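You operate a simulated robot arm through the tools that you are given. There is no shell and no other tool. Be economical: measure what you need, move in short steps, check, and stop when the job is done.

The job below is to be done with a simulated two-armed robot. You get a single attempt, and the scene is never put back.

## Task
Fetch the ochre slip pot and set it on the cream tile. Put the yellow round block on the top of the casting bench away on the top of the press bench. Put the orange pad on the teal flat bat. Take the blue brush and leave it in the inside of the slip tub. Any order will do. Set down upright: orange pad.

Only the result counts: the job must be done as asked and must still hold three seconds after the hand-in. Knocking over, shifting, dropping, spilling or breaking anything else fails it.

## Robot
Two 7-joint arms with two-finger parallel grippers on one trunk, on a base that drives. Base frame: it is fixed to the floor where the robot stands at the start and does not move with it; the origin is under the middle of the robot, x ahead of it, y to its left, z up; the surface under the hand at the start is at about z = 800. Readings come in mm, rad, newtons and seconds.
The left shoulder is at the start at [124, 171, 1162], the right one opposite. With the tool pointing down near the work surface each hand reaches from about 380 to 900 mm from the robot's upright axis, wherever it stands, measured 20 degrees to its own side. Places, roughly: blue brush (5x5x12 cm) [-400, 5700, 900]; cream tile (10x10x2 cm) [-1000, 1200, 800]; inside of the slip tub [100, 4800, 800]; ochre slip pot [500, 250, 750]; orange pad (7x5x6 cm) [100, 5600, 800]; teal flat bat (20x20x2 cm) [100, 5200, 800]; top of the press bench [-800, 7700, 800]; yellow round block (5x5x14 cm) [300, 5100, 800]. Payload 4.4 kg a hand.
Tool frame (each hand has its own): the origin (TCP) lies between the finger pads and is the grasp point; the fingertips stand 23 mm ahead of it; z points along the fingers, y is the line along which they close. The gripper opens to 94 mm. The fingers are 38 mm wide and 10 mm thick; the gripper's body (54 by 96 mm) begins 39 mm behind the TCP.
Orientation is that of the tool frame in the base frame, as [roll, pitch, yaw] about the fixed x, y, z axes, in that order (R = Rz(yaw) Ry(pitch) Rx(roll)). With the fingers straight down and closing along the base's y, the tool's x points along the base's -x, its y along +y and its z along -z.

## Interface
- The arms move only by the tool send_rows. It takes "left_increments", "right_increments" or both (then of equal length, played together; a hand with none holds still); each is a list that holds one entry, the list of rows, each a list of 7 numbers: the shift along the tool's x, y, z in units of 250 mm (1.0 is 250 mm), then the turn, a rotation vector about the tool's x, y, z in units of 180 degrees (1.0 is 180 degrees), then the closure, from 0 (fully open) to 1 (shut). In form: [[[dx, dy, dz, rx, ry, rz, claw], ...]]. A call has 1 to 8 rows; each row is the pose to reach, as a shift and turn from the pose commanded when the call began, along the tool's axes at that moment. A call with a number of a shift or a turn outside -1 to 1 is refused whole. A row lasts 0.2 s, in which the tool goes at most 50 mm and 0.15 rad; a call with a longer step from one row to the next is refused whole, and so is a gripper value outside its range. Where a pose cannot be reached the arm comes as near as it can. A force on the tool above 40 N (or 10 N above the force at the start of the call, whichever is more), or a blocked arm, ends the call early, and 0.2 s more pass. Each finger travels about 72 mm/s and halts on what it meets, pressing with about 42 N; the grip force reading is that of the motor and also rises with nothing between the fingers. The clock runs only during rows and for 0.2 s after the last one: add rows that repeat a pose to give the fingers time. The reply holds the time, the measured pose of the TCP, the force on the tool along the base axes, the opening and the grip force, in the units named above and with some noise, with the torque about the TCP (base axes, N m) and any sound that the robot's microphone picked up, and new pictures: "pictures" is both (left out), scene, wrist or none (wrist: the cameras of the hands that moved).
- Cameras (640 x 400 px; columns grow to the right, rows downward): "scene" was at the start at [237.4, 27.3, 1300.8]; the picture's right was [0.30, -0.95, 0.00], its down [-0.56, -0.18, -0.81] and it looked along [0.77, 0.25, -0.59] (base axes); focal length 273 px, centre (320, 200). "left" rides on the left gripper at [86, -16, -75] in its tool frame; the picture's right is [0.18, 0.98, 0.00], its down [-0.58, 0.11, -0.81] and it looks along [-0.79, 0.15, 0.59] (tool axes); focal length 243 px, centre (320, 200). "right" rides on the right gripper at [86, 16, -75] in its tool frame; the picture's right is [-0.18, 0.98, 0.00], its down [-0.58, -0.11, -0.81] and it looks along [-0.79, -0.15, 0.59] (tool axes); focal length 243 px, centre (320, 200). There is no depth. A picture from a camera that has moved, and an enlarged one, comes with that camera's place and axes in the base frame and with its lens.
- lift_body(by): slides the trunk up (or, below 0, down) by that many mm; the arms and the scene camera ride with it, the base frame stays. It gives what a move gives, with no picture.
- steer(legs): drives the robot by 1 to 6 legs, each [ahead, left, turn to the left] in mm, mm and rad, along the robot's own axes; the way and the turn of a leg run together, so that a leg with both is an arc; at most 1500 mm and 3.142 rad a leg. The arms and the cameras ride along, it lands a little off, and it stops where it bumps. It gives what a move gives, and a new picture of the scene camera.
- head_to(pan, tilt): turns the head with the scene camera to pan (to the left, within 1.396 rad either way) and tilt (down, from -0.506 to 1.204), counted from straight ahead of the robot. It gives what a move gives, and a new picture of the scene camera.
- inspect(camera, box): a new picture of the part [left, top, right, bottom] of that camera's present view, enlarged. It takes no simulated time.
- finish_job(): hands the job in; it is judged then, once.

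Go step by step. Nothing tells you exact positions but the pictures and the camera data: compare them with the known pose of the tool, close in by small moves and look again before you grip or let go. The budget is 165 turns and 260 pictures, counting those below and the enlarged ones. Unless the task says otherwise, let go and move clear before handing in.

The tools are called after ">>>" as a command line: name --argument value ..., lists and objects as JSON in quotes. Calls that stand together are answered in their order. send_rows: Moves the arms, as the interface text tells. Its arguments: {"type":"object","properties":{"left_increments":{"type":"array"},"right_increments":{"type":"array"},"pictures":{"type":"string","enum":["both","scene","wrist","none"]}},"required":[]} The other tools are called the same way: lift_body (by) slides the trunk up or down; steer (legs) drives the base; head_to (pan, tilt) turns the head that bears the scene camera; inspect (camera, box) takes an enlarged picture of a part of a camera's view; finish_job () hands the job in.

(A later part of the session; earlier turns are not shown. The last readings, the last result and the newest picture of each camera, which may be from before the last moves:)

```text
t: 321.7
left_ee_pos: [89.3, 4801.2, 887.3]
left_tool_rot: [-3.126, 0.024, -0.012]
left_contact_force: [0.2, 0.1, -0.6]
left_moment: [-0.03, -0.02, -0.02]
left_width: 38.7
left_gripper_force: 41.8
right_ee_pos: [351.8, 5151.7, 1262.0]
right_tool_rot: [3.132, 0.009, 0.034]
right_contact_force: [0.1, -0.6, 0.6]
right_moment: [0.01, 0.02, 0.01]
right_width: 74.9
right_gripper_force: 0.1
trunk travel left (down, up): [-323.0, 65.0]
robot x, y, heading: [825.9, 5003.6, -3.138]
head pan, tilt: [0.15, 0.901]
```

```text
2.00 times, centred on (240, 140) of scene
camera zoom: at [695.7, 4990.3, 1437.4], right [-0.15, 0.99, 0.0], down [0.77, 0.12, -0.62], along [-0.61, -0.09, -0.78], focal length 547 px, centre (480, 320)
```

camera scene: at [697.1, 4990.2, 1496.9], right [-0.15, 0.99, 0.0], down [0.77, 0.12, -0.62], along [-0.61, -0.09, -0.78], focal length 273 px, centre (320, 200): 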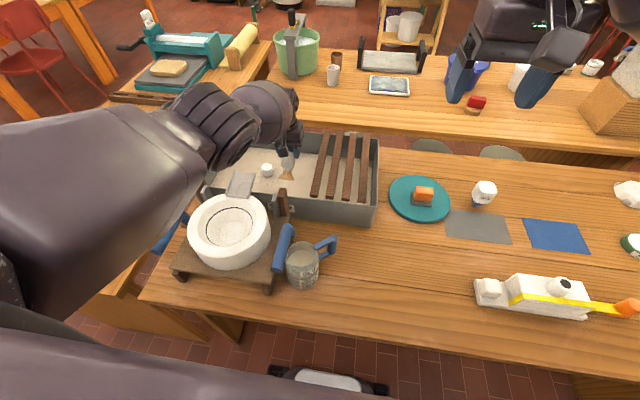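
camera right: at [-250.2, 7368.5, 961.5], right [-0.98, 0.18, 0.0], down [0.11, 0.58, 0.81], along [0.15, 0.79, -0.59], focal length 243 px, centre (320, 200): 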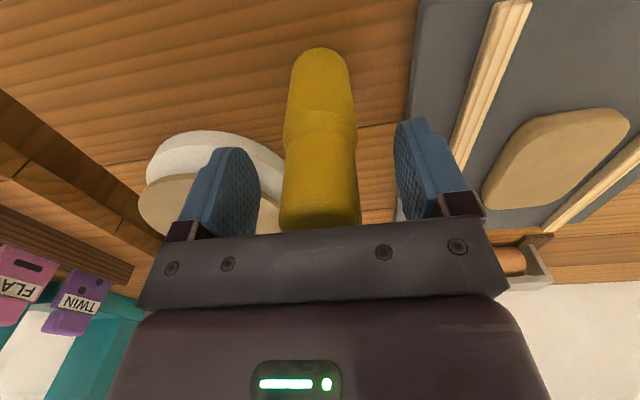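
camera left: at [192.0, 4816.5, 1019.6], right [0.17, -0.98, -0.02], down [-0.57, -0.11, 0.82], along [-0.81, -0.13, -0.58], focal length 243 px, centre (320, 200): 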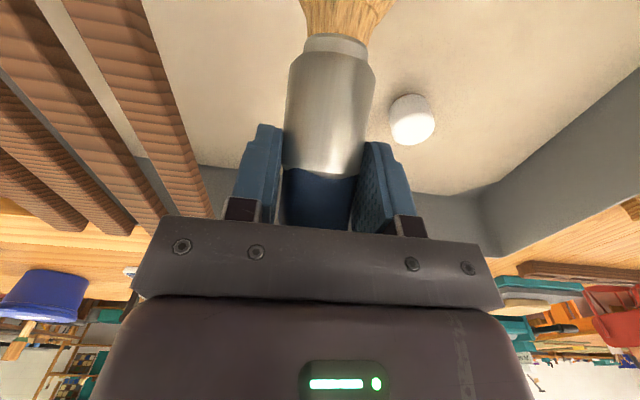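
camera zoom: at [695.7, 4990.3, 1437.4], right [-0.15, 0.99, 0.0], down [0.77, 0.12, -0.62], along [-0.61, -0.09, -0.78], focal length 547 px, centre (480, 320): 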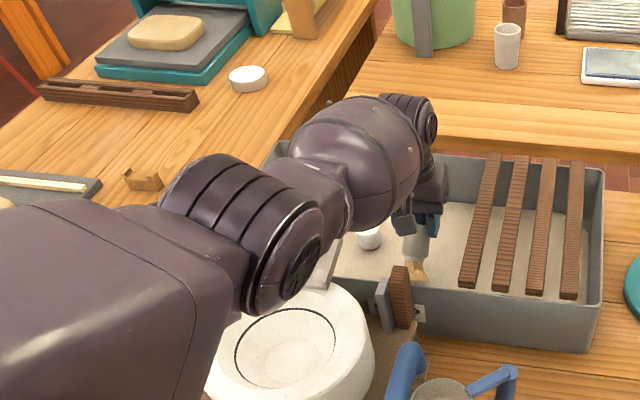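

Tracking exactly with no contact. Lowering further in small trunk steps.

>>> lift_body --by -18

>>> lift_body --by -8

>>> lift_body --by -6

>>> inspect --camera "scene" --box '[80, 20, 400, 220]'

```text
t: 322.3
left_ee_pos: [89.7, 4802.3, 868.4]
left_tool_rot: [-3.128, 0.023, -0.011]
left_contact_force: [-0.7, -0.7, -0.5]
left_moment: [-0.01, 0.04, -0.03]
left_width: 38.8
left_gripper_force: 41.7
right_ee_pos: [351.1, 5152.3, 1245.0]
right_tool_rot: [3.131, 0.011, 0.034]
right_contact_force: [-0.4, 0.1, 0.5]
right_moment: [0.04, -0.02, 0.03]
right_width: 75.1
right_gripper_force: 0.1
trunk travel left (down, up): [-305.0, 83.0]
robot x, y, heading: [827.3, 4997.2, -3.139]
head pan, tilt: [0.15, 0.901]
```

```text
t: 322.9
left_ee_pos: [89.2, 4801.5, 863.8]
left_tool_rot: [-3.128, 0.026, -0.012]
left_contact_force: [-0.5, -1.0, 22.6]
left_moment: [-0.01, -1.11, -0.05]
left_width: 38.4
left_gripper_force: 42.3
right_ee_pos: [351.8, 5151.9, 1236.7]
right_tool_rot: [3.131, 0.011, 0.033]
right_contact_force: [-0.5, 0.1, 1.1]
right_moment: [-0.01, -0.01, 0.04]
right_width: 75.3
right_gripper_force: 0.1
trunk travel left (down, up): [-297.0, 91.0]
robot x, y, heading: [825.8, 5002.8, -3.137]
head pan, tilt: [0.15, 0.901]
```

```text
t: 323.4
left_ee_pos: [89.9, 4803.7, 857.1]
left_tool_rot: [-3.128, 0.025, -0.011]
left_contact_force: [-8.4, 0.1, 24.7]
left_moment: [0.11, -0.83, 0.05]
left_width: 38.5
left_gripper_force: 41.9
right_ee_pos: [352.5, 5151.7, 1230.6]
right_tool_rot: [3.13, 0.009, 0.034]
right_contact_force: [0.0, 0.0, -0.2]
right_moment: [-0.01, 0.0, 0.02]
right_width: 75.4
right_gripper_force: 0.0
trunk travel left (down, up): [-291.0, 97.0]
robot x, y, heading: [830.4, 5000.1, -3.142]
head pan, tilt: [0.15, 0.901]
```

```text
2.00 times, centred on (240, 120) of scene
camera zoom: at [687.6, 4990.9, 1404.1], right [-0.15, 0.99, 0.0], down [0.77, 0.12, -0.62], along [-0.62, -0.09, -0.78], focal length 547 px, centre (480, 360)
```

zoom: 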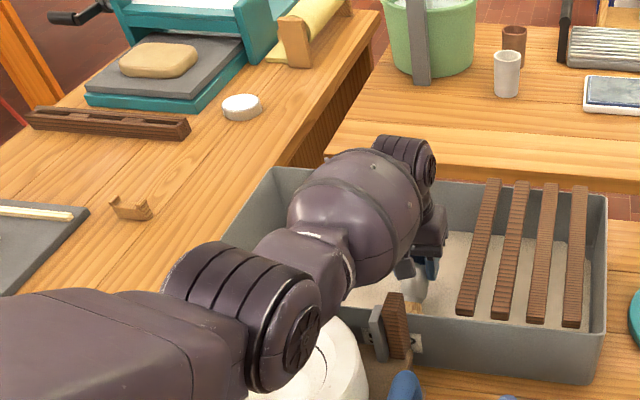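

The bristles have touched the tub floor (about 22 N). I'll ease up slightly, open, and lift away.

>>> lift_body --by 6

>>> send_rows --left_increments '[[[0, 0, 0, 0, 0, 0, 0.6], [0, 0, 0, 0, 0, 0, 0.45], [0, 0, 0, 0, 0, 0, 0.35], [0, 0, 0, 0, 0, 0, 0.3], [0, 0, 0, 0, 0, 0, 0.3], [0, 0, 0, 0, 0, 0, 0.3]]]' --pictures "wrist"

```text
t: 324.0
left_ee_pos: [92.1, 4801.2, 857.7]
left_tool_rot: [-3.129, 0.015, -0.012]
left_contact_force: [0.2, -1.3, -0.1]
left_moment: [-0.02, -0.04, 0.03]
left_width: 38.6
left_gripper_force: 42.6
right_ee_pos: [350.9, 5152.1, 1235.6]
right_tool_rot: [3.132, 0.009, 0.033]
right_contact_force: [0.8, 0.3, 0.5]
right_moment: [0.04, -0.04, 0.01]
right_width: 75.4
right_gripper_force: 0.0
trunk travel left (down, up): [-297.0, 91.0]
robot x, y, heading: [830.0, 5003.2, -3.138]
head pan, tilt: [0.15, 0.901]
```

```text
t: 325.4
left_ee_pos: [90.0, 4802.3, 860.0]
left_tool_rot: [-3.127, 0.022, -0.013]
left_contact_force: [-0.5, 0.4, 0.1]
left_moment: [-0.02, 0.03, -0.04]
left_width: 66.1
left_gripper_force: 0.1
right_ee_pos: [351.8, 5150.4, 1234.6]
right_tool_rot: [3.133, 0.009, 0.035]
right_contact_force: [-0.3, -0.1, 1.5]
right_moment: [0.0, -0.03, 0.0]
right_width: 75.3
right_gripper_force: 0.1
trunk travel left (down, up): [-297.0, 91.0]
robot x, y, heading: [827.4, 5003.3, -3.139]
head pan, tilt: [0.15, 0.901]
camera left: at [177.3, 4816.6, 934.1], right [0.17, -0.98, -0.02], down [-0.57, -0.11, 0.82], along [-0.81, -0.13, -0.58], focal length 243 px, centre (320, 200)
```

left: 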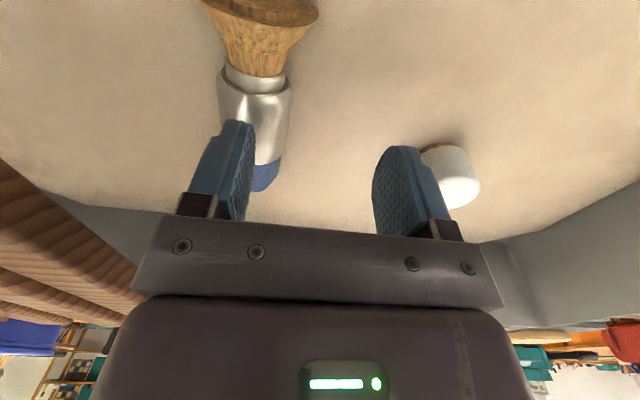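

The brush is lying on the tub floor. Raising the trunk and drawing the hand clear.

>>> lift_body --by 118

>>> send_rows --left_increments '[[[0.06, 0.02, -0.14, 0, 0, 0, 0.3], [0.12, 0.06, -0.3, 0, 0, 0, 0.3], [0.22, 0.12, -0.45, 0, 0, 0, 0.3], [0.36, 0.19, -0.58, 0, 0, 0, 0.3], [0.5, 0.26, -0.66, 0, 0, 0, 0.3], [0.65, 0.33, -0.7, 0, 0, 0, 0.3], [0.8, 0.4, -0.72, 0, 0, 0, 0.3], [0.9, 0.45, -0.74, 0, 0, 0, 0.3]]]' --pictures "scene"

>>> inspect --camera "scene" --box '[160, 100, 440, 300]'

```text
t: 326.6
left_ee_pos: [90.5, 4802.1, 950.4]
left_tool_rot: [-3.127, 0.019, -0.012]
left_contact_force: [-0.2, -0.1, -0.7]
left_moment: [-0.01, 0.0, -0.02]
left_width: 65.5
left_gripper_force: 0.0
right_ee_pos: [350.7, 5151.1, 1327.2]
right_tool_rot: [3.132, 0.009, 0.033]
right_contact_force: [0.0, 0.8, 0.1]
right_moment: [0.03, -0.01, 0.01]
right_width: 75.1
right_gripper_force: 0.0
right hand out of reach, approached as far as the arm can: row 1
trunk travel left (down, up): [-388.0, 0.0]
robot x, y, heading: [826.5, 4998.9, -3.146]
head pan, tilt: [0.15, 0.901]
```

```text
refused: row 4 steps farther than a row can; nothing moved
```

```text
2.00 times, centred on (300, 200) of scene
camera zoom: at [696.6, 4990.4, 1501.8], right [-0.15, 0.99, 0.0], down [0.77, 0.12, -0.62], along [-0.61, -0.09, -0.78], focal length 547 px, centre (360, 200)
```

zoom: 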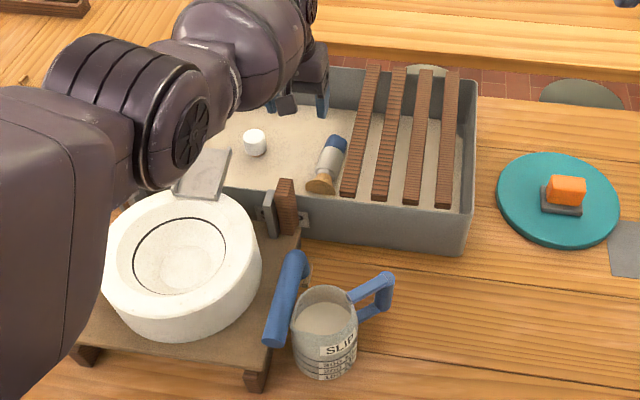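

The brush lies inside the tub. Next I'll retract the left hand, then set the pitcher back where it stood (centre [402, 4994], handle along +y; it's now at about [400, 4901], turned ~42°).

>>> send_rows --left_increments '[[[0.04, 0.02, -0.14, 0, 0, 0, 0.3], [0.08, 0.05, -0.28, 0, 0, 0, 0.3], [0.14, 0.09, -0.42, 0, 0, 0, 0.3], [0.24, 0.14, -0.55, 0, 0, 0, 0.3], [0.37, 0.2, -0.64, 0, 0, 0, 0.3], [0.51, 0.27, -0.7, 0, 0, 0, 0.3], [0.65, 0.34, -0.74, 0, 0, 0, 0.3], [0.78, 0.42, -0.76, 0, 0, 0, 0.3]]]' --pictures "none"

>>> send_rows --left_increments '[[[0.13, 0.1, 0, 0, 0, 0, 0.3], [0.26, 0.2, 0, 0, 0, 0, 0.3], [0.4, 0.3, 0, 0, 0, 0, 0.3], [0.52, 0.4, 0, 0, 0, 0, 0.3], [0.52, 0.4, 0, 0, 0, 0, 0.3]]]' --right_increments '[[[0, 0.0, 0, 0, 0, 0.045, 0], [0, 0.0, 0, 0, 0, 0.09, 0], [0, 0.0, 0, 0, 0, 0.135, 0], [0, 0, 0, 0, 0, 0.18, 0], [0, 0, 0, 0, 0, 0.22, 0]]]' --pictures "both"

```text
t: 328.4
left_ee_pos: [287.4, 4690.1, 1136.9]
left_tool_rot: [-3.125, 0.021, -0.013]
left_contact_force: [0.5, 0.4, -0.3]
left_moment: [-0.01, 0.02, -0.01]
left_width: 66.0
left_gripper_force: 0.0
right_ee_pos: [352.4, 5151.0, 1327.5]
right_tool_rot: [3.133, 0.007, 0.033]
right_contact_force: [0.4, -1.1, 0.0]
right_moment: [0.01, 0.0, -0.01]
right_width: 75.0
right_gripper_force: 0.1
trunk travel left (down, up): [-388.0, 0.0]
robot x, y, heading: [828.0, 5000.8, -3.139]
head pan, tilt: [0.15, 0.901]
```

```text
t: 329.6
left_ee_pos: [415.3, 4589.9, 1132.7]
left_tool_rot: [-3.128, 0.021, -0.013]
left_contact_force: [0.3, 0.2, -0.5]
left_moment: [0.01, -0.01, -0.02]
left_width: 65.9
left_gripper_force: 0.0
right_ee_pos: [350.3, 5152.6, 1326.5]
right_tool_rot: [3.129, 0.0, -0.659]
right_contact_force: [0.5, 0.8, -0.4]
right_moment: [-0.02, -0.03, 0.02]
right_width: 93.9
right_gripper_force: 0.0
trunk travel left (down, up): [-388.0, 0.0]
robot x, y, heading: [829.1, 5000.4, -3.137]
head pan, tilt: [0.15, 0.901]
camera scene: at [695.6, 4990.7, 1501.8], right [-0.15, 0.99, 0.0], down [0.78, 0.12, -0.62], along [-0.61, -0.09, -0.78], focal length 273 px, centre (320, 200)
camera right: at [407.4, 5087.1, 1403.4], right [-0.75, -0.66, 0.01], down [-0.39, 0.45, 0.8], along [-0.54, 0.6, -0.59], focal length 243 px, centre (320, 200)
camera left: at [502.8, 4604.4, 1205.6], right [0.17, -0.99, -0.02], down [-0.57, -0.11, 0.82], along [-0.81, -0.13, -0.58], focal length 243 px, centre (320, 200)
```

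scene: 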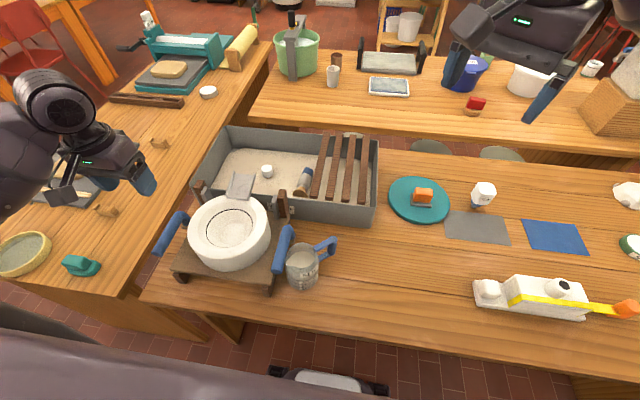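
right: 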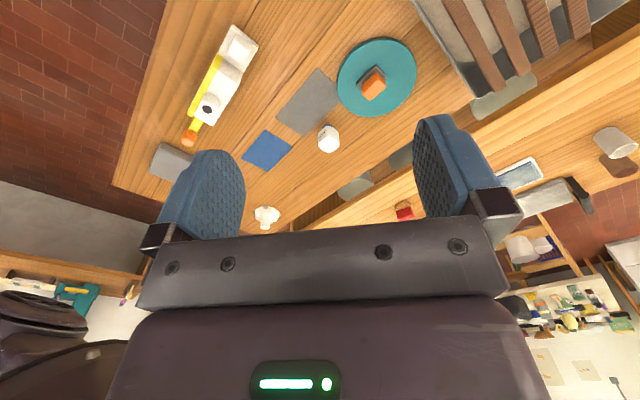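
left: 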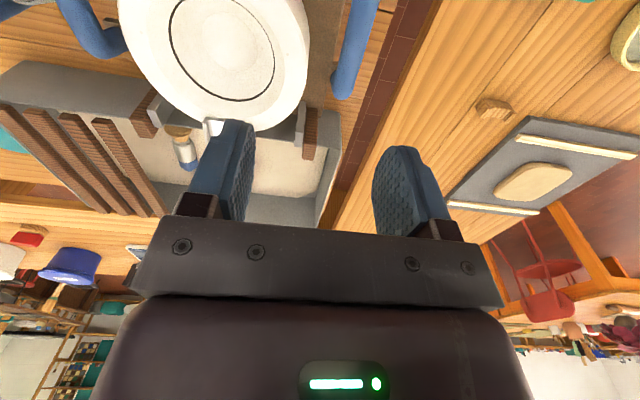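

I want the gripper closing along x (yaw +90°) to avoid the cradle bar and the pitcher's handle and spout. Rotating the right wrist that way, then shifting the robot left.

>>> send_rows --right_increments '[[[0, 0, 0, 0, 0, -0.046, 0], [0, 0, 0, 0, 0, -0.092, 0], [0, 0, 0, 0, 0, -0.138, 0], [0, 0, 0, 0, 0, -0.184, 0], [0, 0, 0, 0, 0, -0.23, 0], [0, 0, 0, 0, 0, -0.276, 0], [0, 0, 0, 0, 0, -0.322, 0], [0, 0, 0, 0, 0, -0.368, 0]]]' --pictures "none"

>>> send_rows --right_increments '[[[0, 0, 0, 0, 0, -0.046, 0], [0, 0, 0, 0, 0, -0.092, 0], [0, 0, 0, 0, 0, -0.138, 0], [0, 0, 0, 0, 0, -0.184, 0], [0, 0, 0, 0, 0, -0.23, 0], [0, 0, 0, 0, 0, -0.276, 0], [0, 0, 0, 0, 0, -0.322, 0], [0, 0, 0, 0, 0, -0.342, 0]]]' --pictures "none"

>>> steer --legs '[[-80, 190, 0]]'

>>> inspect --camera "right" --box '[0, 0, 640, 400]'

```text
t: 331.4
left_ee_pos: [414.6, 4589.1, 1132.6]
left_tool_rot: [-3.127, 0.021, -0.011]
left_contact_force: [-0.2, -1.2, -0.5]
left_moment: [0.01, 0.0, -0.03]
left_width: 65.9
left_gripper_force: 0.1
right_ee_pos: [351.5, 5152.2, 1328.3]
right_tool_rot: [3.136, 0.012, 0.501]
right_contact_force: [-0.5, 0.7, 0.9]
right_moment: [0.02, 0.01, 0.0]
right_width: 94.0
right_gripper_force: 0.1
trunk travel left (down, up): [-388.0, 0.0]
robot x, y, heading: [822.3, 4996.9, -3.135]
head pan, tilt: [0.15, 0.901]
```

```text
t: 333.2
left_ee_pos: [416.1, 4585.8, 1131.4]
left_tool_rot: [-3.124, 0.021, -0.009]
left_contact_force: [0.7, -0.9, 0.1]
left_moment: [0.05, 0.0, 0.01]
left_width: 65.8
left_gripper_force: 0.1
right_ee_pos: [370.9, 5100.0, 1302.9]
right_tool_rot: [-3.086, 0.017, 1.345]
right_contact_force: [0.6, -1.1, -0.6]
right_moment: [0.09, -0.01, -0.01]
right_width: 94.2
right_gripper_force: 0.0
right hand out of reach, approached as far as the arm can: row 6, 7, 8
trunk travel left (down, up): [-388.0, 0.0]
robot x, y, heading: [824.1, 5001.1, -3.141]
head pan, tilt: [0.15, 0.901]
```

```text
t: 335.5
left_ee_pos: [493.9, 4402.5, 1131.0]
left_tool_rot: [-3.127, 0.021, -0.018]
left_contact_force: [0.7, 0.1, 0.1]
left_moment: [0.0, 0.01, 0.0]
left_width: 65.6
left_gripper_force: 0.0
right_ee_pos: [451.4, 4920.6, 1302.2]
right_tool_rot: [-3.088, 0.019, 1.341]
right_contact_force: [-0.1, -0.3, -0.2]
right_moment: [0.04, 0.02, -0.02]
right_width: 94.2
right_gripper_force: 0.1
trunk travel left (down, up): [-388.0, 0.0]
robot x, y, heading: [907.2, 4816.1, 3.138]
head pan, tilt: [0.15, 0.901]
camera scene: at [777.5, 4802.7, 1501.9], right [-0.15, 0.99, 0.0], down [0.78, 0.11, -0.62], along [-0.61, -0.09, -0.78], focal length 273 px, centre (320, 200)
```

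scene: 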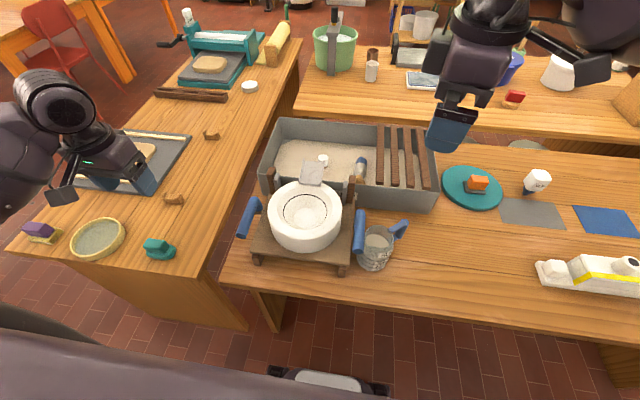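

```text
1.00 times, centred on (320, 200) of right (not enlarged: the box is as wide or as high as the picture)
camera zoom: at [488.8, 5000.3, 1375.9], right [0.91, -0.4, -0.05], down [-0.19, -0.54, 0.82], along [-0.36, -0.74, -0.57], focal length 243 px, centre (320, 200)
```

zoom: 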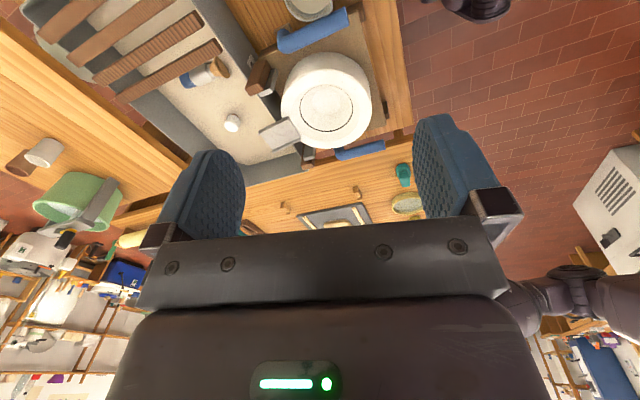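

The wrist stops near 77°, so I'll turn the robot a little left to gain the rest, and shift so the pitcher is comfortably on the right hand's side.

>>> steer --legs '[[0, -90, 0], [0, 0, 0.26]]'

>>> inspect --camera "right" --box '[0, 0, 640, 400]'

```text
t: 337.9
left_ee_pos: [613.0, 4400.3, 1133.5]
left_tool_rot: [-3.126, 0.022, 0.24]
left_contact_force: [-0.1, 0.2, -0.1]
left_moment: [0.0, 0.01, 0.01]
left_width: 65.6
left_gripper_force: 0.0
right_ee_pos: [439.4, 4888.6, 1303.2]
right_tool_rot: [-3.089, 0.021, 1.597]
right_contact_force: [0.1, 0.2, 0.3]
right_moment: [0.06, 0.0, 0.0]
right_width: 94.1
right_gripper_force: 0.0
trunk travel left (down, up): [-388.0, 0.0]
robot x, y, heading: [910.0, 4902.2, -2.888]
head pan, tilt: [0.15, 0.901]
camera scene: at [785.0, 4858.2, 1501.9], right [-0.39, 0.92, 0.0], down [0.72, 0.31, -0.62], along [-0.57, -0.24, -0.78], focal length 273 px, centre (320, 200)
```

scene: 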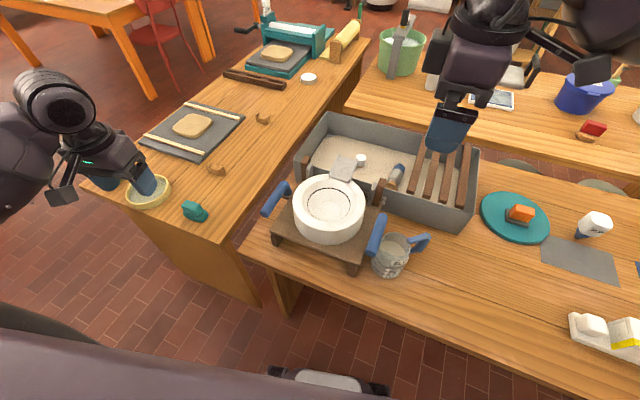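

```text
1.00 times, centred on (320, 200) of right (not enlarged: the box is as wide or as high as the picture)
camera zoom: at [455.2, 4976.7, 1375.8], right [0.99, -0.16, -0.05], down [-0.05, -0.57, 0.82], along [-0.16, -0.81, -0.57], focal length 243 px, centre (320, 200)
```

zoom: 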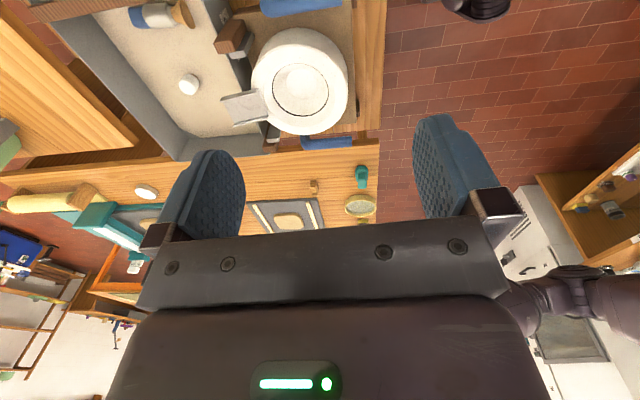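

Yaw is now ~91°. Bringing the hand down above the pitcher and levelling it.

>>> send_rows --right_increments '[[[0.01, -0.03, 0.16, -0.001, -0.003, 0, 0], [0.02, -0.06, 0.32, -0.003, -0.007, 0, 0], [0.03, -0.1, 0.48, -0.004, -0.01, 0, 0], [0.04, -0.13, 0.64, -0.006, -0.014, 0, 0], [0.05, -0.156, 0.8, -0.0067, -0.0167, 0, 0], [0.05, -0.156, 0.8, -0.0067, -0.0167, 0, 0]]]' --pictures "both"

>>> inspect --camera "scene" --box '[300, 180, 500, 305]'

```text
t: 339.2
left_ee_pos: [612.8, 4401.6, 1132.2]
left_tool_rot: [-3.131, 0.021, 0.239]
left_contact_force: [-0.5, 0.3, 0.3]
left_moment: [-0.07, 0.01, 0.01]
left_width: 65.9
left_gripper_force: 0.0
right_ee_pos: [437.8, 4946.7, 1156.4]
right_tool_rot: [-3.102, 0.077, 1.597]
right_contact_force: [-1.0, 1.1, -0.5]
right_moment: [-0.04, -0.04, 0.01]
right_width: 93.9
right_gripper_force: 0.0
right hand out of reach, approached as far as the arm can: row 1, 2, 3, 4, 5, 6
trunk travel left (down, up): [-388.0, 0.0]
robot x, y, heading: [911.2, 4905.1, -2.891]
head pan, tilt: [0.15, 0.901]
camera scene: at [784.4, 4860.6, 1501.8], right [-0.39, 0.92, 0.0], down [0.72, 0.31, -0.62], along [-0.57, -0.25, -0.78], focal length 273 px, centre (320, 200)
camera right: at [452.5, 5038.1, 1224.0], right [0.99, -0.16, -0.03], down [-0.06, -0.52, 0.85], along [-0.15, -0.84, -0.52], focal length 243 px, centre (320, 200)
```

scene: 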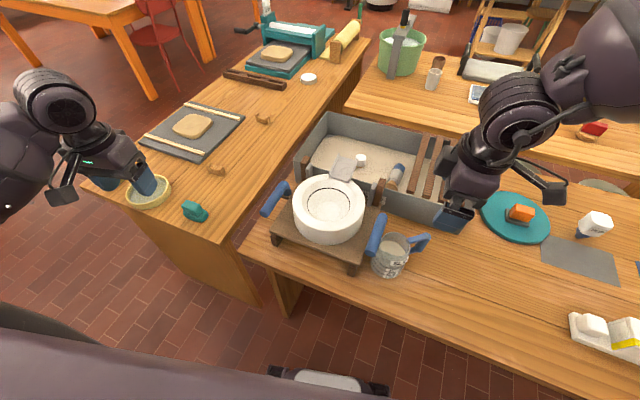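
right: 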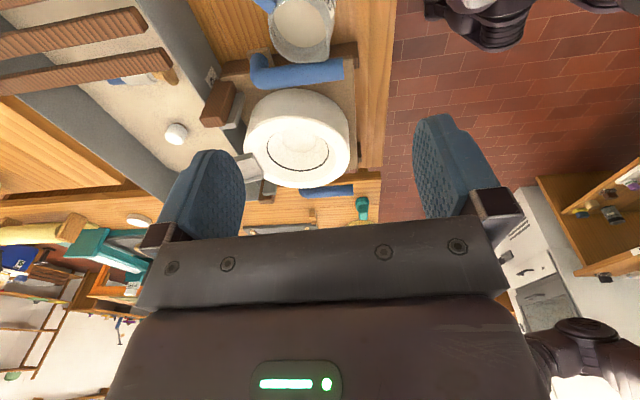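

```text
3.20 times, centred on (400, 242) of scene
camera zoom: at [784.4, 4860.6, 1501.8], right [-0.39, 0.92, 0.0], down [0.72, 0.31, -0.62], along [-0.57, -0.25, -0.78], focal length 875 px, centre (64, 64)
```

zoom: 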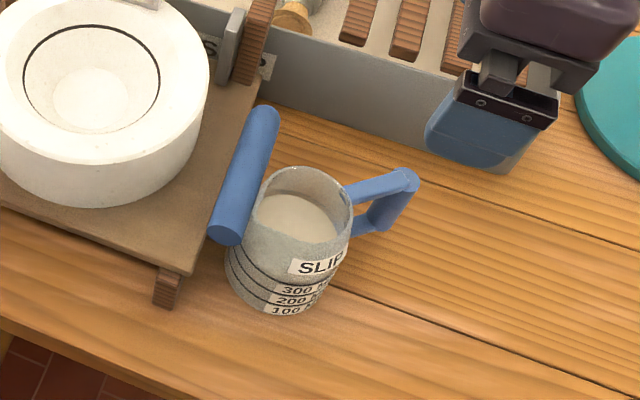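

The right wrist is at its limit this way round; the left hand mirrors it and should manage +90° easily. I'll neutralise the right hand, square up and shift so the pitcher is on my left.

>>> send_rows --right_increments '[[[0, 0, -0.1, 0, 0, 0.046, 0], [0, 0, -0.2, 0, 0, 0.092, 0], [0, 0, -0.3, 0, 0, 0.138, 0], [0, 0, -0.4, 0, 0, 0.184, 0], [0, 0, -0.5, 0, 0, 0.23, 0], [0, 0, -0.6, 0, 0, 0.276, 0], [0, 0, -0.6, 0, 0, 0.322, 0], [0, 0, -0.6, 0, 0, 0.368, 0]]]' --left_increments '[[[0, 0, 0, 0, 0, -0.046, 0], [0, 0, 0, 0, 0, -0.092, 0], [0, 0, 0, 0, 0, -0.138, 0], [0, 0, 0, 0, 0, -0.184, 0], [0, 0, 0, 0, 0, -0.23, 0], [0, 0, 0, 0, 0, -0.276, 0], [0, 0, 0, 0, 0, -0.322, 0], [0, 0, 0, 0, 0, -0.368, 0]]]' --pictures "none"

>>> steer --legs '[[0, 0, -0.25], [0, -230, 0]]'

```text
t: 341.1
left_ee_pos: [613.6, 4401.6, 1132.5]
left_tool_rot: [-3.116, -0.006, 1.398]
left_contact_force: [-0.1, 0.3, 0.6]
left_moment: [0.06, -0.02, 0.0]
left_width: 93.8
left_gripper_force: 0.0
right_ee_pos: [439.7, 4954.9, 1302.2]
right_tool_rot: [3.09, 0.058, 0.438]
right_contact_force: [-0.7, 0.2, 0.2]
right_moment: [0.04, -0.01, 0.06]
right_width: 94.0
right_gripper_force: 0.1
trunk travel left (down, up): [-388.0, 0.0]
robot x, y, heading: [906.5, 4902.3, -2.883]
head pan, tilt: [0.15, 0.901]
```

```text
t: 344.6
left_ee_pos: [497.5, 4721.0, 1132.5]
left_tool_rot: [-3.117, -0.005, 1.15]
left_contact_force: [0.2, -0.4, -0.6]
left_moment: [0.01, -0.01, -0.01]
left_width: 94.0
left_gripper_force: 0.0
right_ee_pos: [466.6, 5300.3, 1302.5]
right_tool_rot: [3.088, 0.058, 0.194]
right_contact_force: [-0.1, 0.2, -0.2]
right_moment: [-0.03, 0.01, 0.02]
right_width: 93.8
right_gripper_force: 0.0
trunk travel left (down, up): [-388.0, 0.0]
robot x, y, heading: [905.5, 5134.8, -3.136]
head pan, tilt: [0.15, 0.901]
camera scene: at [776.5, 5122.9, 1501.9], right [-0.16, 0.99, 0.0], down [0.77, 0.12, -0.62], along [-0.61, -0.1, -0.78], focal length 273 px, centre (320, 200)
```

scene: 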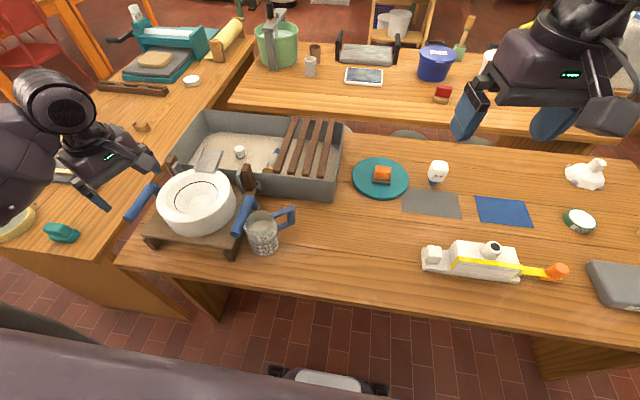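

The left wrist rotated freely. Moving it above the pitcher and on to 90°.

>>> send_rows --left_increments '[[[0.08, -0.108, 0.03, 0, 0, -0.022, 0], [0.167, -0.216, 0.06, 0, 0, -0.044, 0], [0.25, -0.324, 0.1, 0, 0, -0.067, 0], [0.333, -0.432, 0.13, 0, 0, -0.09, 0], [0.416, -0.54, 0.17, 0, 0, -0.112, 0], [0.5, -0.648, 0.2, 0, 0, -0.134, 0], [0.5, -0.648, 0.2, 0, 0, -0.134, 0]]]' --pictures "both"

>>> inspect --camera "scene" --box '[180, 150, 340, 280]'

```text
t: 346.2
left_ee_pos: [401.9, 4902.9, 1086.7]
left_tool_rot: [-3.123, -0.015, 1.573]
left_contact_force: [-0.2, 0.3, 0.5]
left_moment: [0.0, -0.01, -0.02]
left_width: 94.1
left_gripper_force: 0.1
right_ee_pos: [466.5, 5298.7, 1303.7]
right_tool_rot: [3.088, 0.057, 0.196]
right_contact_force: [-0.8, 0.3, -0.8]
right_moment: [0.03, 0.05, 0.0]
right_width: 94.0
right_gripper_force: 0.0
trunk travel left (down, up): [-388.0, 0.0]
robot x, y, heading: [912.1, 5133.6, -3.134]
head pan, tilt: [0.15, 0.901]
camera scene: at [777.1, 5121.8, 1501.9], right [-0.16, 0.99, 0.0], down [0.77, 0.12, -0.62], along [-0.61, -0.1, -0.78], focal length 273 px, centre (320, 200)
camera left: at [386.6, 4987.9, 1163.6], right [0.98, 0.19, -0.02], down [0.13, -0.59, 0.8], along [0.14, -0.78, -0.61], focal length 243 px, centre (320, 200)
```

scene: 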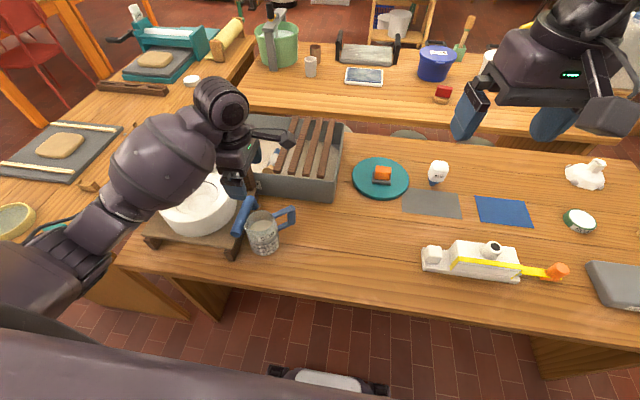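
left: 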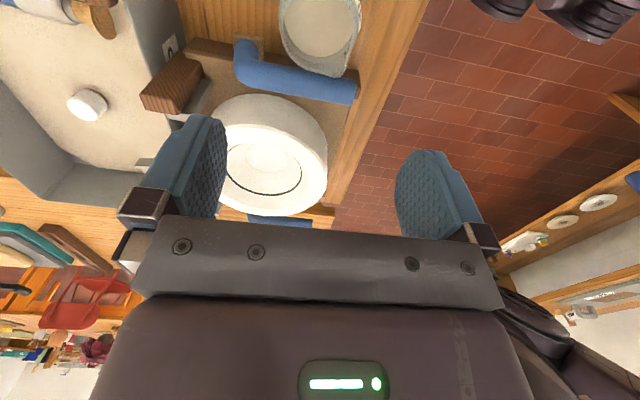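

```text
3.08 times, centred on (260, 215) of scene
camera zoom: at [777.1, 5121.8, 1501.9], right [-0.16, 0.99, 0.0], down [0.77, 0.12, -0.62], along [-0.61, -0.1, -0.78], focal length 841 px, centre (505, 154)
```

zoom: 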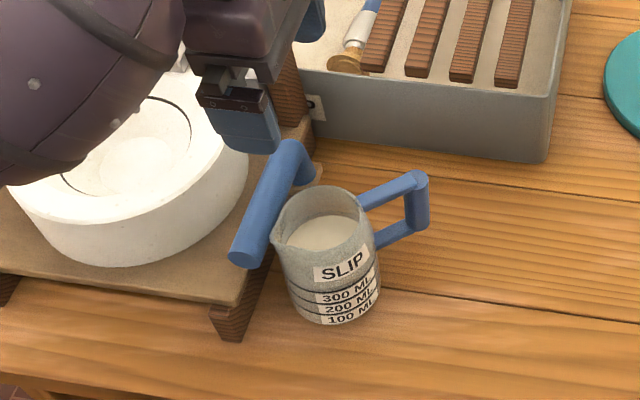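

Pitcher rim centre reads [399, 4903] from the wrist camera, right under the hand. Descending to just above the rim.

>>> send_rows --left_increments '[[[0, -0.01, 0.15, 0, 0, 0, 0], [0, -0.01, 0.3, 0, 0, 0, 0], [0, -0.01, 0.45, 0, 0, 0, 0], [0, -0.01, 0.58, 0, 0, 0, 0], [0, -0.01, 0.58, 0, 0, 0, 0]]]' --pictures "both"

>>> inspect --camera "scene" --box '[180, 150, 340, 280]'

```text
t: 347.4
left_ee_pos: [396.5, 4904.5, 940.1]
left_tool_rot: [-3.119, -0.011, 1.571]
left_contact_force: [0.1, -1.3, 0.4]
left_moment: [0.03, -0.04, 0.01]
left_width: 94.0
left_gripper_force: 0.1
right_ee_pos: [465.8, 5299.8, 1302.7]
right_tool_rot: [3.088, 0.058, 0.195]
right_contact_force: [0.2, -0.7, 0.1]
right_moment: [-0.01, 0.0, 0.03]
right_width: 94.1
right_gripper_force: 0.0
trunk travel left (down, up): [-388.0, 0.0]
robot x, y, heading: [908.7, 5137.9, -3.134]
head pan, tilt: [0.15, 0.901]
camera scene: at [776.5, 5122.5, 1501.9], right [-0.16, 0.99, 0.0], down [0.77, 0.12, -0.62], along [-0.61, -0.1, -0.78], focal length 273 px, centre (320, 200)
camera left: at [380.1, 4990.1, 1018.3], right [0.98, 0.19, -0.02], down [0.13, -0.59, 0.8], along [0.14, -0.78, -0.61], focal length 243 px, centre (320, 200)
```

scene: 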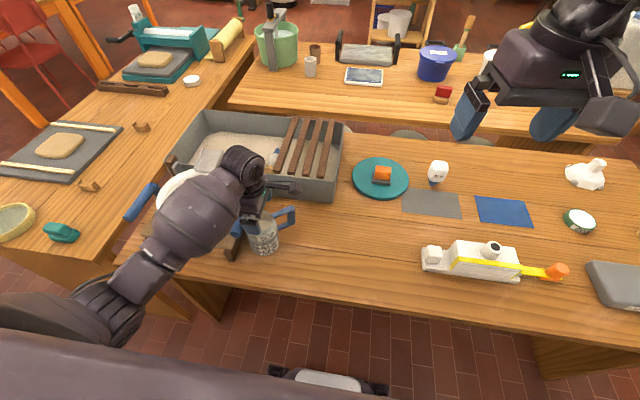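
left: 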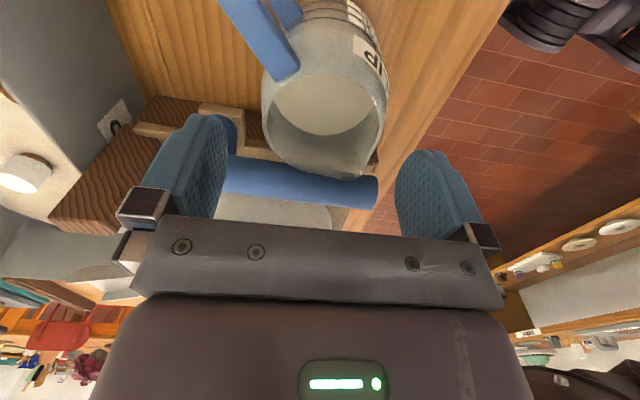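

```text
3.08 times, centred on (260, 215) of scene
camera zoom: at [776.5, 5122.5, 1501.9], right [-0.16, 0.99, 0.0], down [0.77, 0.12, -0.62], along [-0.61, -0.1, -0.78], focal length 841 px, centre (505, 154)
```

zoom: 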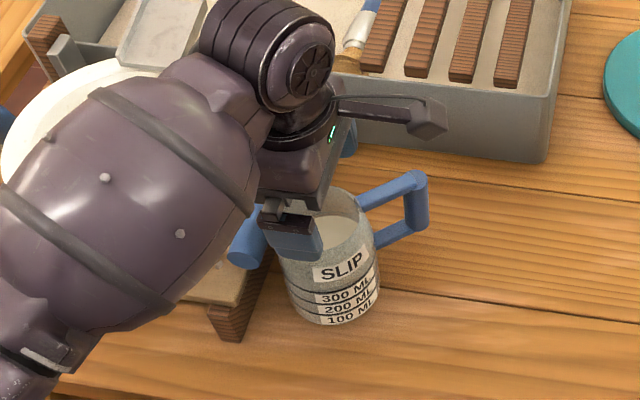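

Clear of handle and bar. I'll centre by a couple of millimetres and lower so the fingers straddle the body below the rim.

>>> send_rows --left_increments '[[[0, 0.0, 0.06, 0, 0, 0, 0], [0, 0.0, 0.13, 0, 0, 0, 0], [0, 0.0, 0.2, 0, 0, 0, 0], [0, 0.0, 0.25, 0, 0, 0, 0], [0, 0.0, 0.25, 0, 0, 0, 0]]]' --pictures "wrist"

>>> inspect --camera "scene" --box '[100, 150, 340, 345]'

```text
t: 348.6
left_ee_pos: [393.6, 4904.4, 879.3]
left_tool_rot: [-3.12, -0.013, 1.571]
left_contact_force: [-0.3, 1.0, 0.2]
left_moment: [-0.01, -0.03, 0.04]
left_width: 93.9
left_gripper_force: 0.0
right_ee_pos: [465.4, 5299.6, 1303.3]
right_tool_rot: [3.089, 0.057, 0.196]
right_contact_force: [-0.7, -0.4, -0.1]
right_moment: [-0.01, -0.01, -0.01]
right_width: 94.1
right_gripper_force: 0.2
trunk travel left (down, up): [-388.0, 0.0]
robot x, y, heading: [907.7, 5135.3, -3.13]
head pan, tilt: [0.15, 0.901]
camera left: at [378.4, 4991.0, 955.5], right [0.98, 0.18, -0.02], down [0.13, -0.59, 0.8], along [0.14, -0.78, -0.61], focal length 243 px, centre (320, 200)
```

left: 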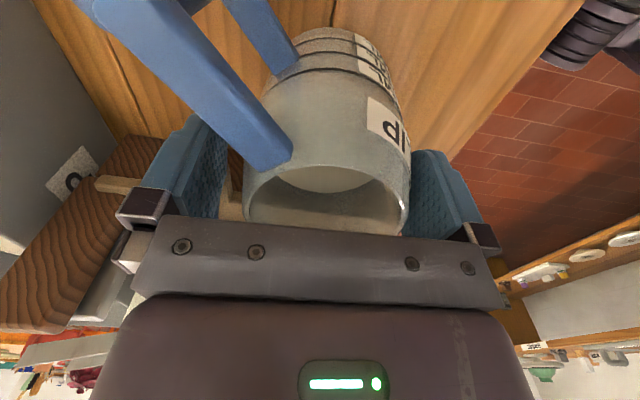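

```text
2.05 times, centred on (220, 248) of scene
camera zoom: at [776.5, 5122.5, 1501.9], right [-0.16, 0.99, 0.0], down [0.77, 0.12, -0.62], along [-0.61, -0.1, -0.78], focal length 561 px, centre (525, 103)
```

zoom: 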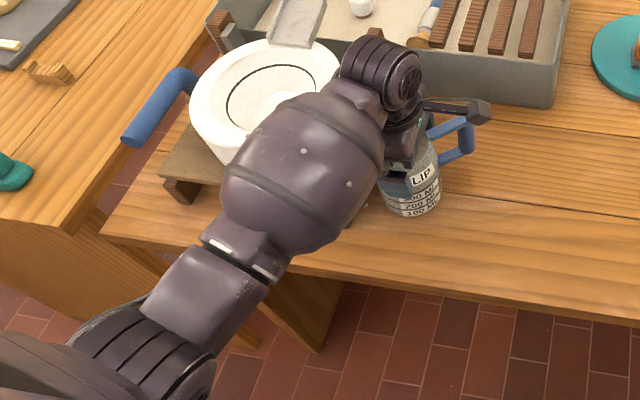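

Straddling it; the pitcher is ~3 mm toward +x. Trimming and closing gently.

>>> send_rows --left_increments '[[[0, 0.013, 0, 0, 0, 0, 0], [0, 0.013, 0, 0, 0, 0, 0.08], [0, 0.013, 0, 0, 0, 0, 0.16], [0, 0.013, 0, 0, 0, 0, 0.3], [0, 0.013, 0, 0, 0, 0, 0.35], [0, 0.013, 0, 0, 0, 0, 0.35]]]' --pictures "wrist"

```text
t: 350.0
left_ee_pos: [396.1, 4905.2, 878.1]
left_tool_rot: [-3.12, -0.014, 1.569]
left_contact_force: [3.2, 0.8, 0.0]
left_moment: [0.15, -0.27, -0.09]
left_width: 80.8
left_gripper_force: 42.1
right_ee_pos: [465.4, 5300.6, 1302.9]
right_tool_rot: [3.089, 0.057, 0.196]
right_contact_force: [0.2, -0.9, 0.5]
right_moment: [0.0, -0.01, 0.03]
right_width: 94.1
right_gripper_force: 0.0
trunk travel left (down, up): [-388.0, 0.0]
robot x, y, heading: [906.6, 5136.9, -3.132]
head pan, tilt: [0.15, 0.901]
camera left: at [381.4, 4990.9, 955.5], right [0.98, 0.18, -0.02], down [0.13, -0.59, 0.8], along [0.14, -0.78, -0.61], focal length 243 px, centre (320, 200)
```

left: 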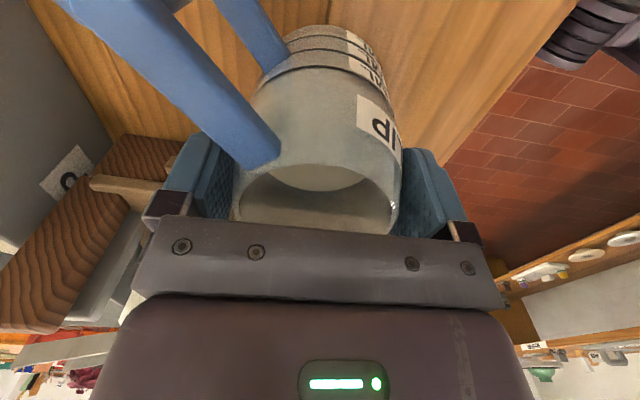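

Held at 81 mm. Lifting 25 mm, then moving +92 mm in y while turning it back ~42°.

>>> send_rows --left_increments '[[[0, 0, -0.04, 0, 0, 0, 0.35], [0, 0, -0.1, 0, 0, 0, 0.35], [0.06, 0, -0.1, 0, 0, 0, 0.35], [0.13, 0.002, -0.1, 0, 0, 0.043, 0.35], [0.2, 0.004, -0.1, 0, 0, 0.088, 0.35], [0.27, 0.006, -0.1, 0, 0, 0.134, 0.35], [0.33, 0.01, -0.1, 0, 0, 0.18, 0.35], [0.368, 0.012, -0.1, 0, 0, 0.225, 0.35]]]' --pictures "both"

>>> inspect --camera "scene" --box '[180, 150, 340, 280]'

```text
t: 351.8
left_ee_pos: [398.3, 4996.1, 905.1]
left_tool_rot: [-3.116, 0.003, 0.862]
left_contact_force: [0.0, 0.7, -7.0]
left_moment: [-0.18, -0.03, 0.03]
left_width: 80.5
left_gripper_force: 42.0
right_ee_pos: [464.6, 5301.2, 1303.3]
right_tool_rot: [3.087, 0.056, 0.195]
right_contact_force: [-0.4, 1.0, 0.3]
right_moment: [-0.02, -0.03, 0.0]
right_width: 94.1
right_gripper_force: 0.0
trunk travel left (down, up): [-388.0, 0.0]
robot x, y, heading: [908.4, 5133.4, -3.133]
head pan, tilt: [0.15, 0.901]
camera scene: at [775.9, 5122.8, 1501.8], right [-0.16, 0.99, 0.0], down [0.77, 0.12, -0.62], along [-0.61, -0.1, -0.78], focal length 273 px, centre (320, 200)
camera left: at [444.0, 5072.1, 980.5], right [0.87, -0.5, -0.02], down [-0.28, -0.52, 0.8], along [-0.41, -0.69, -0.59], focal length 243 px, centre (320, 200)
```

scene: 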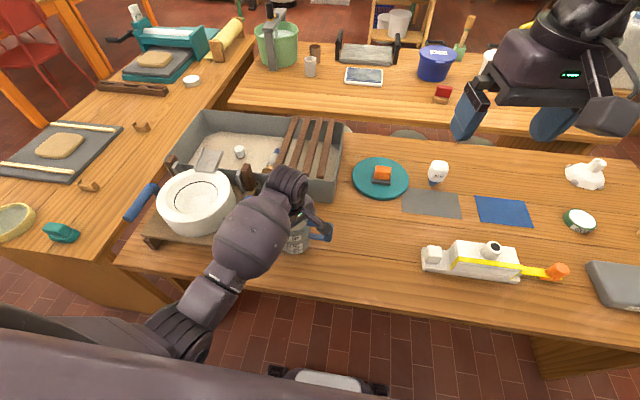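
left: 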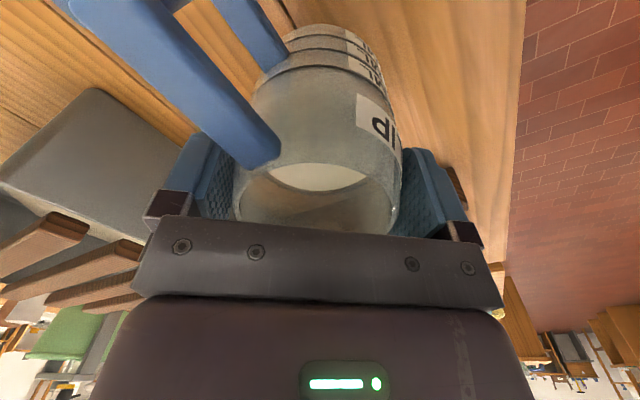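

```text
3.08 times, centred on (260, 215) of scene
camera zoom: at [775.9, 5122.8, 1501.8], right [-0.16, 0.99, 0.0], down [0.77, 0.12, -0.62], along [-0.61, -0.1, -0.78], focal length 841 px, centre (505, 154)
```

zoom: 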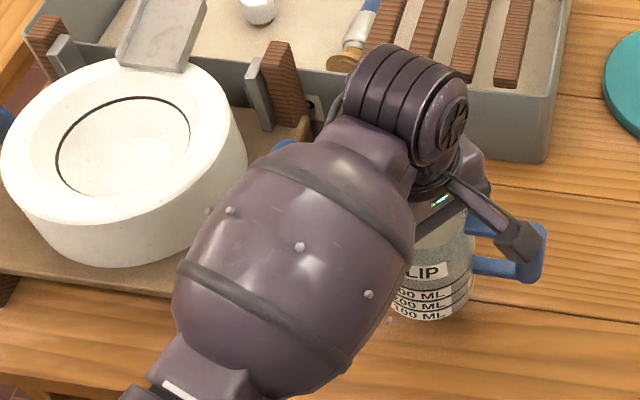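

In place above the original spot. Lowering it back down gently.

>>> send_rows --left_increments '[[[0, 0, 0.03, 0, 0, 0, 0.35], [0, 0, 0.06, 0, 0, 0, 0.35], [0, 0, 0.085, 0, 0, 0, 0.35], [0, 0, 0.092, 0, 0, 0, 0.35], [0, 0, 0.098, 0, 0, 0, 0.35]]]' --pictures "none"

>>> send_rows --left_increments '[[[0, 0, 0.004, 0, 0, 0, 0.35], [0, 0, 0.008, 0, 0, 0, 0.35]]]' --pictures "none"

```text
t: 353.0
left_ee_pos: [399.7, 4994.7, 879.7]
left_tool_rot: [-3.117, 0.002, 0.863]
left_contact_force: [0.3, 0.0, -7.0]
left_moment: [-0.14, -0.03, 0.01]
left_width: 80.0
left_gripper_force: 42.2
right_ee_pos: [466.0, 5300.1, 1304.0]
right_tool_rot: [3.089, 0.058, 0.193]
right_contact_force: [-0.3, 0.0, 0.2]
right_moment: [-0.02, -0.01, -0.01]
right_width: 93.9
right_gripper_force: 0.1
trunk travel left (down, up): [-388.0, 0.0]
robot x, y, heading: [907.4, 5135.5, -3.135]
head pan, tilt: [0.15, 0.901]
```

```text
t: 353.6
left_ee_pos: [401.3, 4996.4, 879.0]
left_tool_rot: [-3.116, 0.003, 0.864]
left_contact_force: [1.8, -1.6, 1.4]
left_moment: [-0.15, -0.35, -0.04]
left_width: 80.4
left_gripper_force: 41.8
right_ee_pos: [466.0, 5299.7, 1303.3]
right_tool_rot: [3.089, 0.056, 0.195]
right_contact_force: [-0.9, -0.1, 0.0]
right_moment: [-0.03, -0.02, 0.04]
right_width: 94.2
right_gripper_force: 0.1
trunk travel left (down, up): [-388.0, 0.0]
robot x, y, heading: [907.2, 5134.5, -3.134]
head pan, tilt: [0.15, 0.901]
```

It has touched down. Opening and rising straight up.

>>> send_rows --left_increments '[[[0, 0, 0.002, 0, 0, 0, 0.2], [0, 0, 0.002, 0, 0, 0, 0.1], [0, 0, 0.002, 0, 0, 0, 0.0], [0, 0, 0.002, 0, 0, 0, 0.0], [0, 0, -0.06, 0, 0, 0, 0], [0, 0, -0.18, 0, 0, 0, 0], [0, 0, -0.34, 0, 0, 0, 0], [0, 0, -0.5, 0, 0, 0, 0]]]' --pictures "wrist"

>>> send_rows --left_increments '[[[0.0, 0, -0.16, 0, 0, 0.04, 0], [0.0, 0, -0.32, 0, 0, 0.08, 0], [0, 0, -0.46, 0, 0, 0.12, 0], [0, 0.0, -0.6, 0, 0, 0.16, 0], [0, 0.0, -0.7, 0, 0, 0.2, 0], [0, 0.1, -0.76, 0, 0, 0.24, 0], [0, 0.2, -0.8, 0, 0, 0.26, 0], [0, 0.2, -0.8, 0, 0, 0.26, 0]]]' --pictures "scene"

>>> inspect --camera "scene" --box '[150, 120, 390, 280]'

```text
t: 355.6
left_ee_pos: [404.5, 4914.0, 990.3]
left_tool_rot: [3.061, 0.121, 0.895]
left_contact_force: [0.9, 0.0, -0.1]
left_moment: [0.01, -0.01, 0.0]
left_width: 94.2
left_gripper_force: 0.1
right_ee_pos: [466.4, 5298.7, 1302.7]
right_tool_rot: [3.089, 0.055, 0.195]
right_contact_force: [-0.3, -0.3, 0.7]
right_moment: [0.02, 0.01, 0.0]
right_width: 94.1
right_gripper_force: 0.0
trunk travel left (down, up): [-388.0, 0.0]
robot x, y, heading: [909.8, 5136.2, -3.134]
head pan, tilt: [0.15, 0.901]
stopped in row 8 (left hand): the arm was blocked; the commanded pose is now the measured one
camera left: at [445.2, 5002.8, 1053.2], right [0.89, -0.46, 0.06], down [-0.26, -0.4, 0.88], along [-0.38, -0.79, -0.48], focal length 243 px, centre (320, 200)
```

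left: 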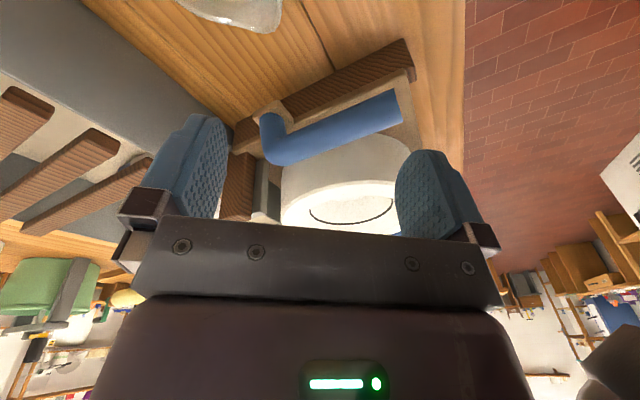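

```text
t: 356.1
left_ee_pos: [388.7, 4861.3, 1067.8]
left_tool_rot: [2.874, 0.28, 0.631]
left_contact_force: [-0.6, 0.6, -0.1]
left_moment: [-0.03, 0.0, -0.01]
left_width: 93.8
left_gripper_force: 0.0
left hand out of reach, approached as far as the arm can: row 2
right_ee_pos: [464.5, 5300.8, 1303.2]
right_tool_rot: [3.088, 0.055, 0.196]
right_contact_force: [-0.8, -0.7, -0.3]
right_moment: [0.04, 0.01, -0.01]
right_width: 94.0
right_gripper_force: 0.0
trunk travel left (down, up): [-388.0, 0.0]
robot x, y, heading: [910.1, 5135.6, -3.13]
head pan, tilt: [0.15, 0.901]
stopped in row 2 (left hand): the arm was blocked; the commanded pose is now the measured one
camera scene: at [775.9, 5123.0, 1501.8], right [-0.16, 0.99, 0.0], down [0.77, 0.12, -0.62], along [-0.61, -0.1, -0.78], focal length 273 px, centre (320, 200)
```

scene: 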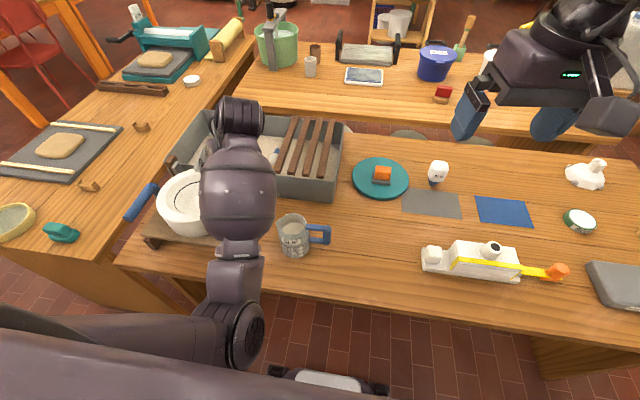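

```text
2.50 times, centred on (270, 200) of scene
camera zoom: at [775.9, 5123.0, 1501.8], right [-0.16, 0.99, 0.0], down [0.77, 0.12, -0.62], along [-0.61, -0.1, -0.78], focal length 684 px, centre (445, 200)
```

zoom: 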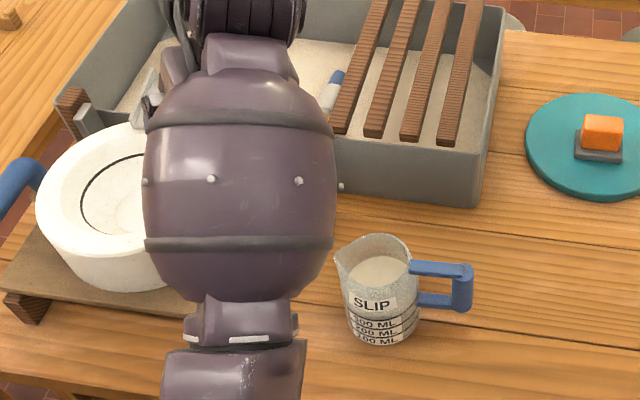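

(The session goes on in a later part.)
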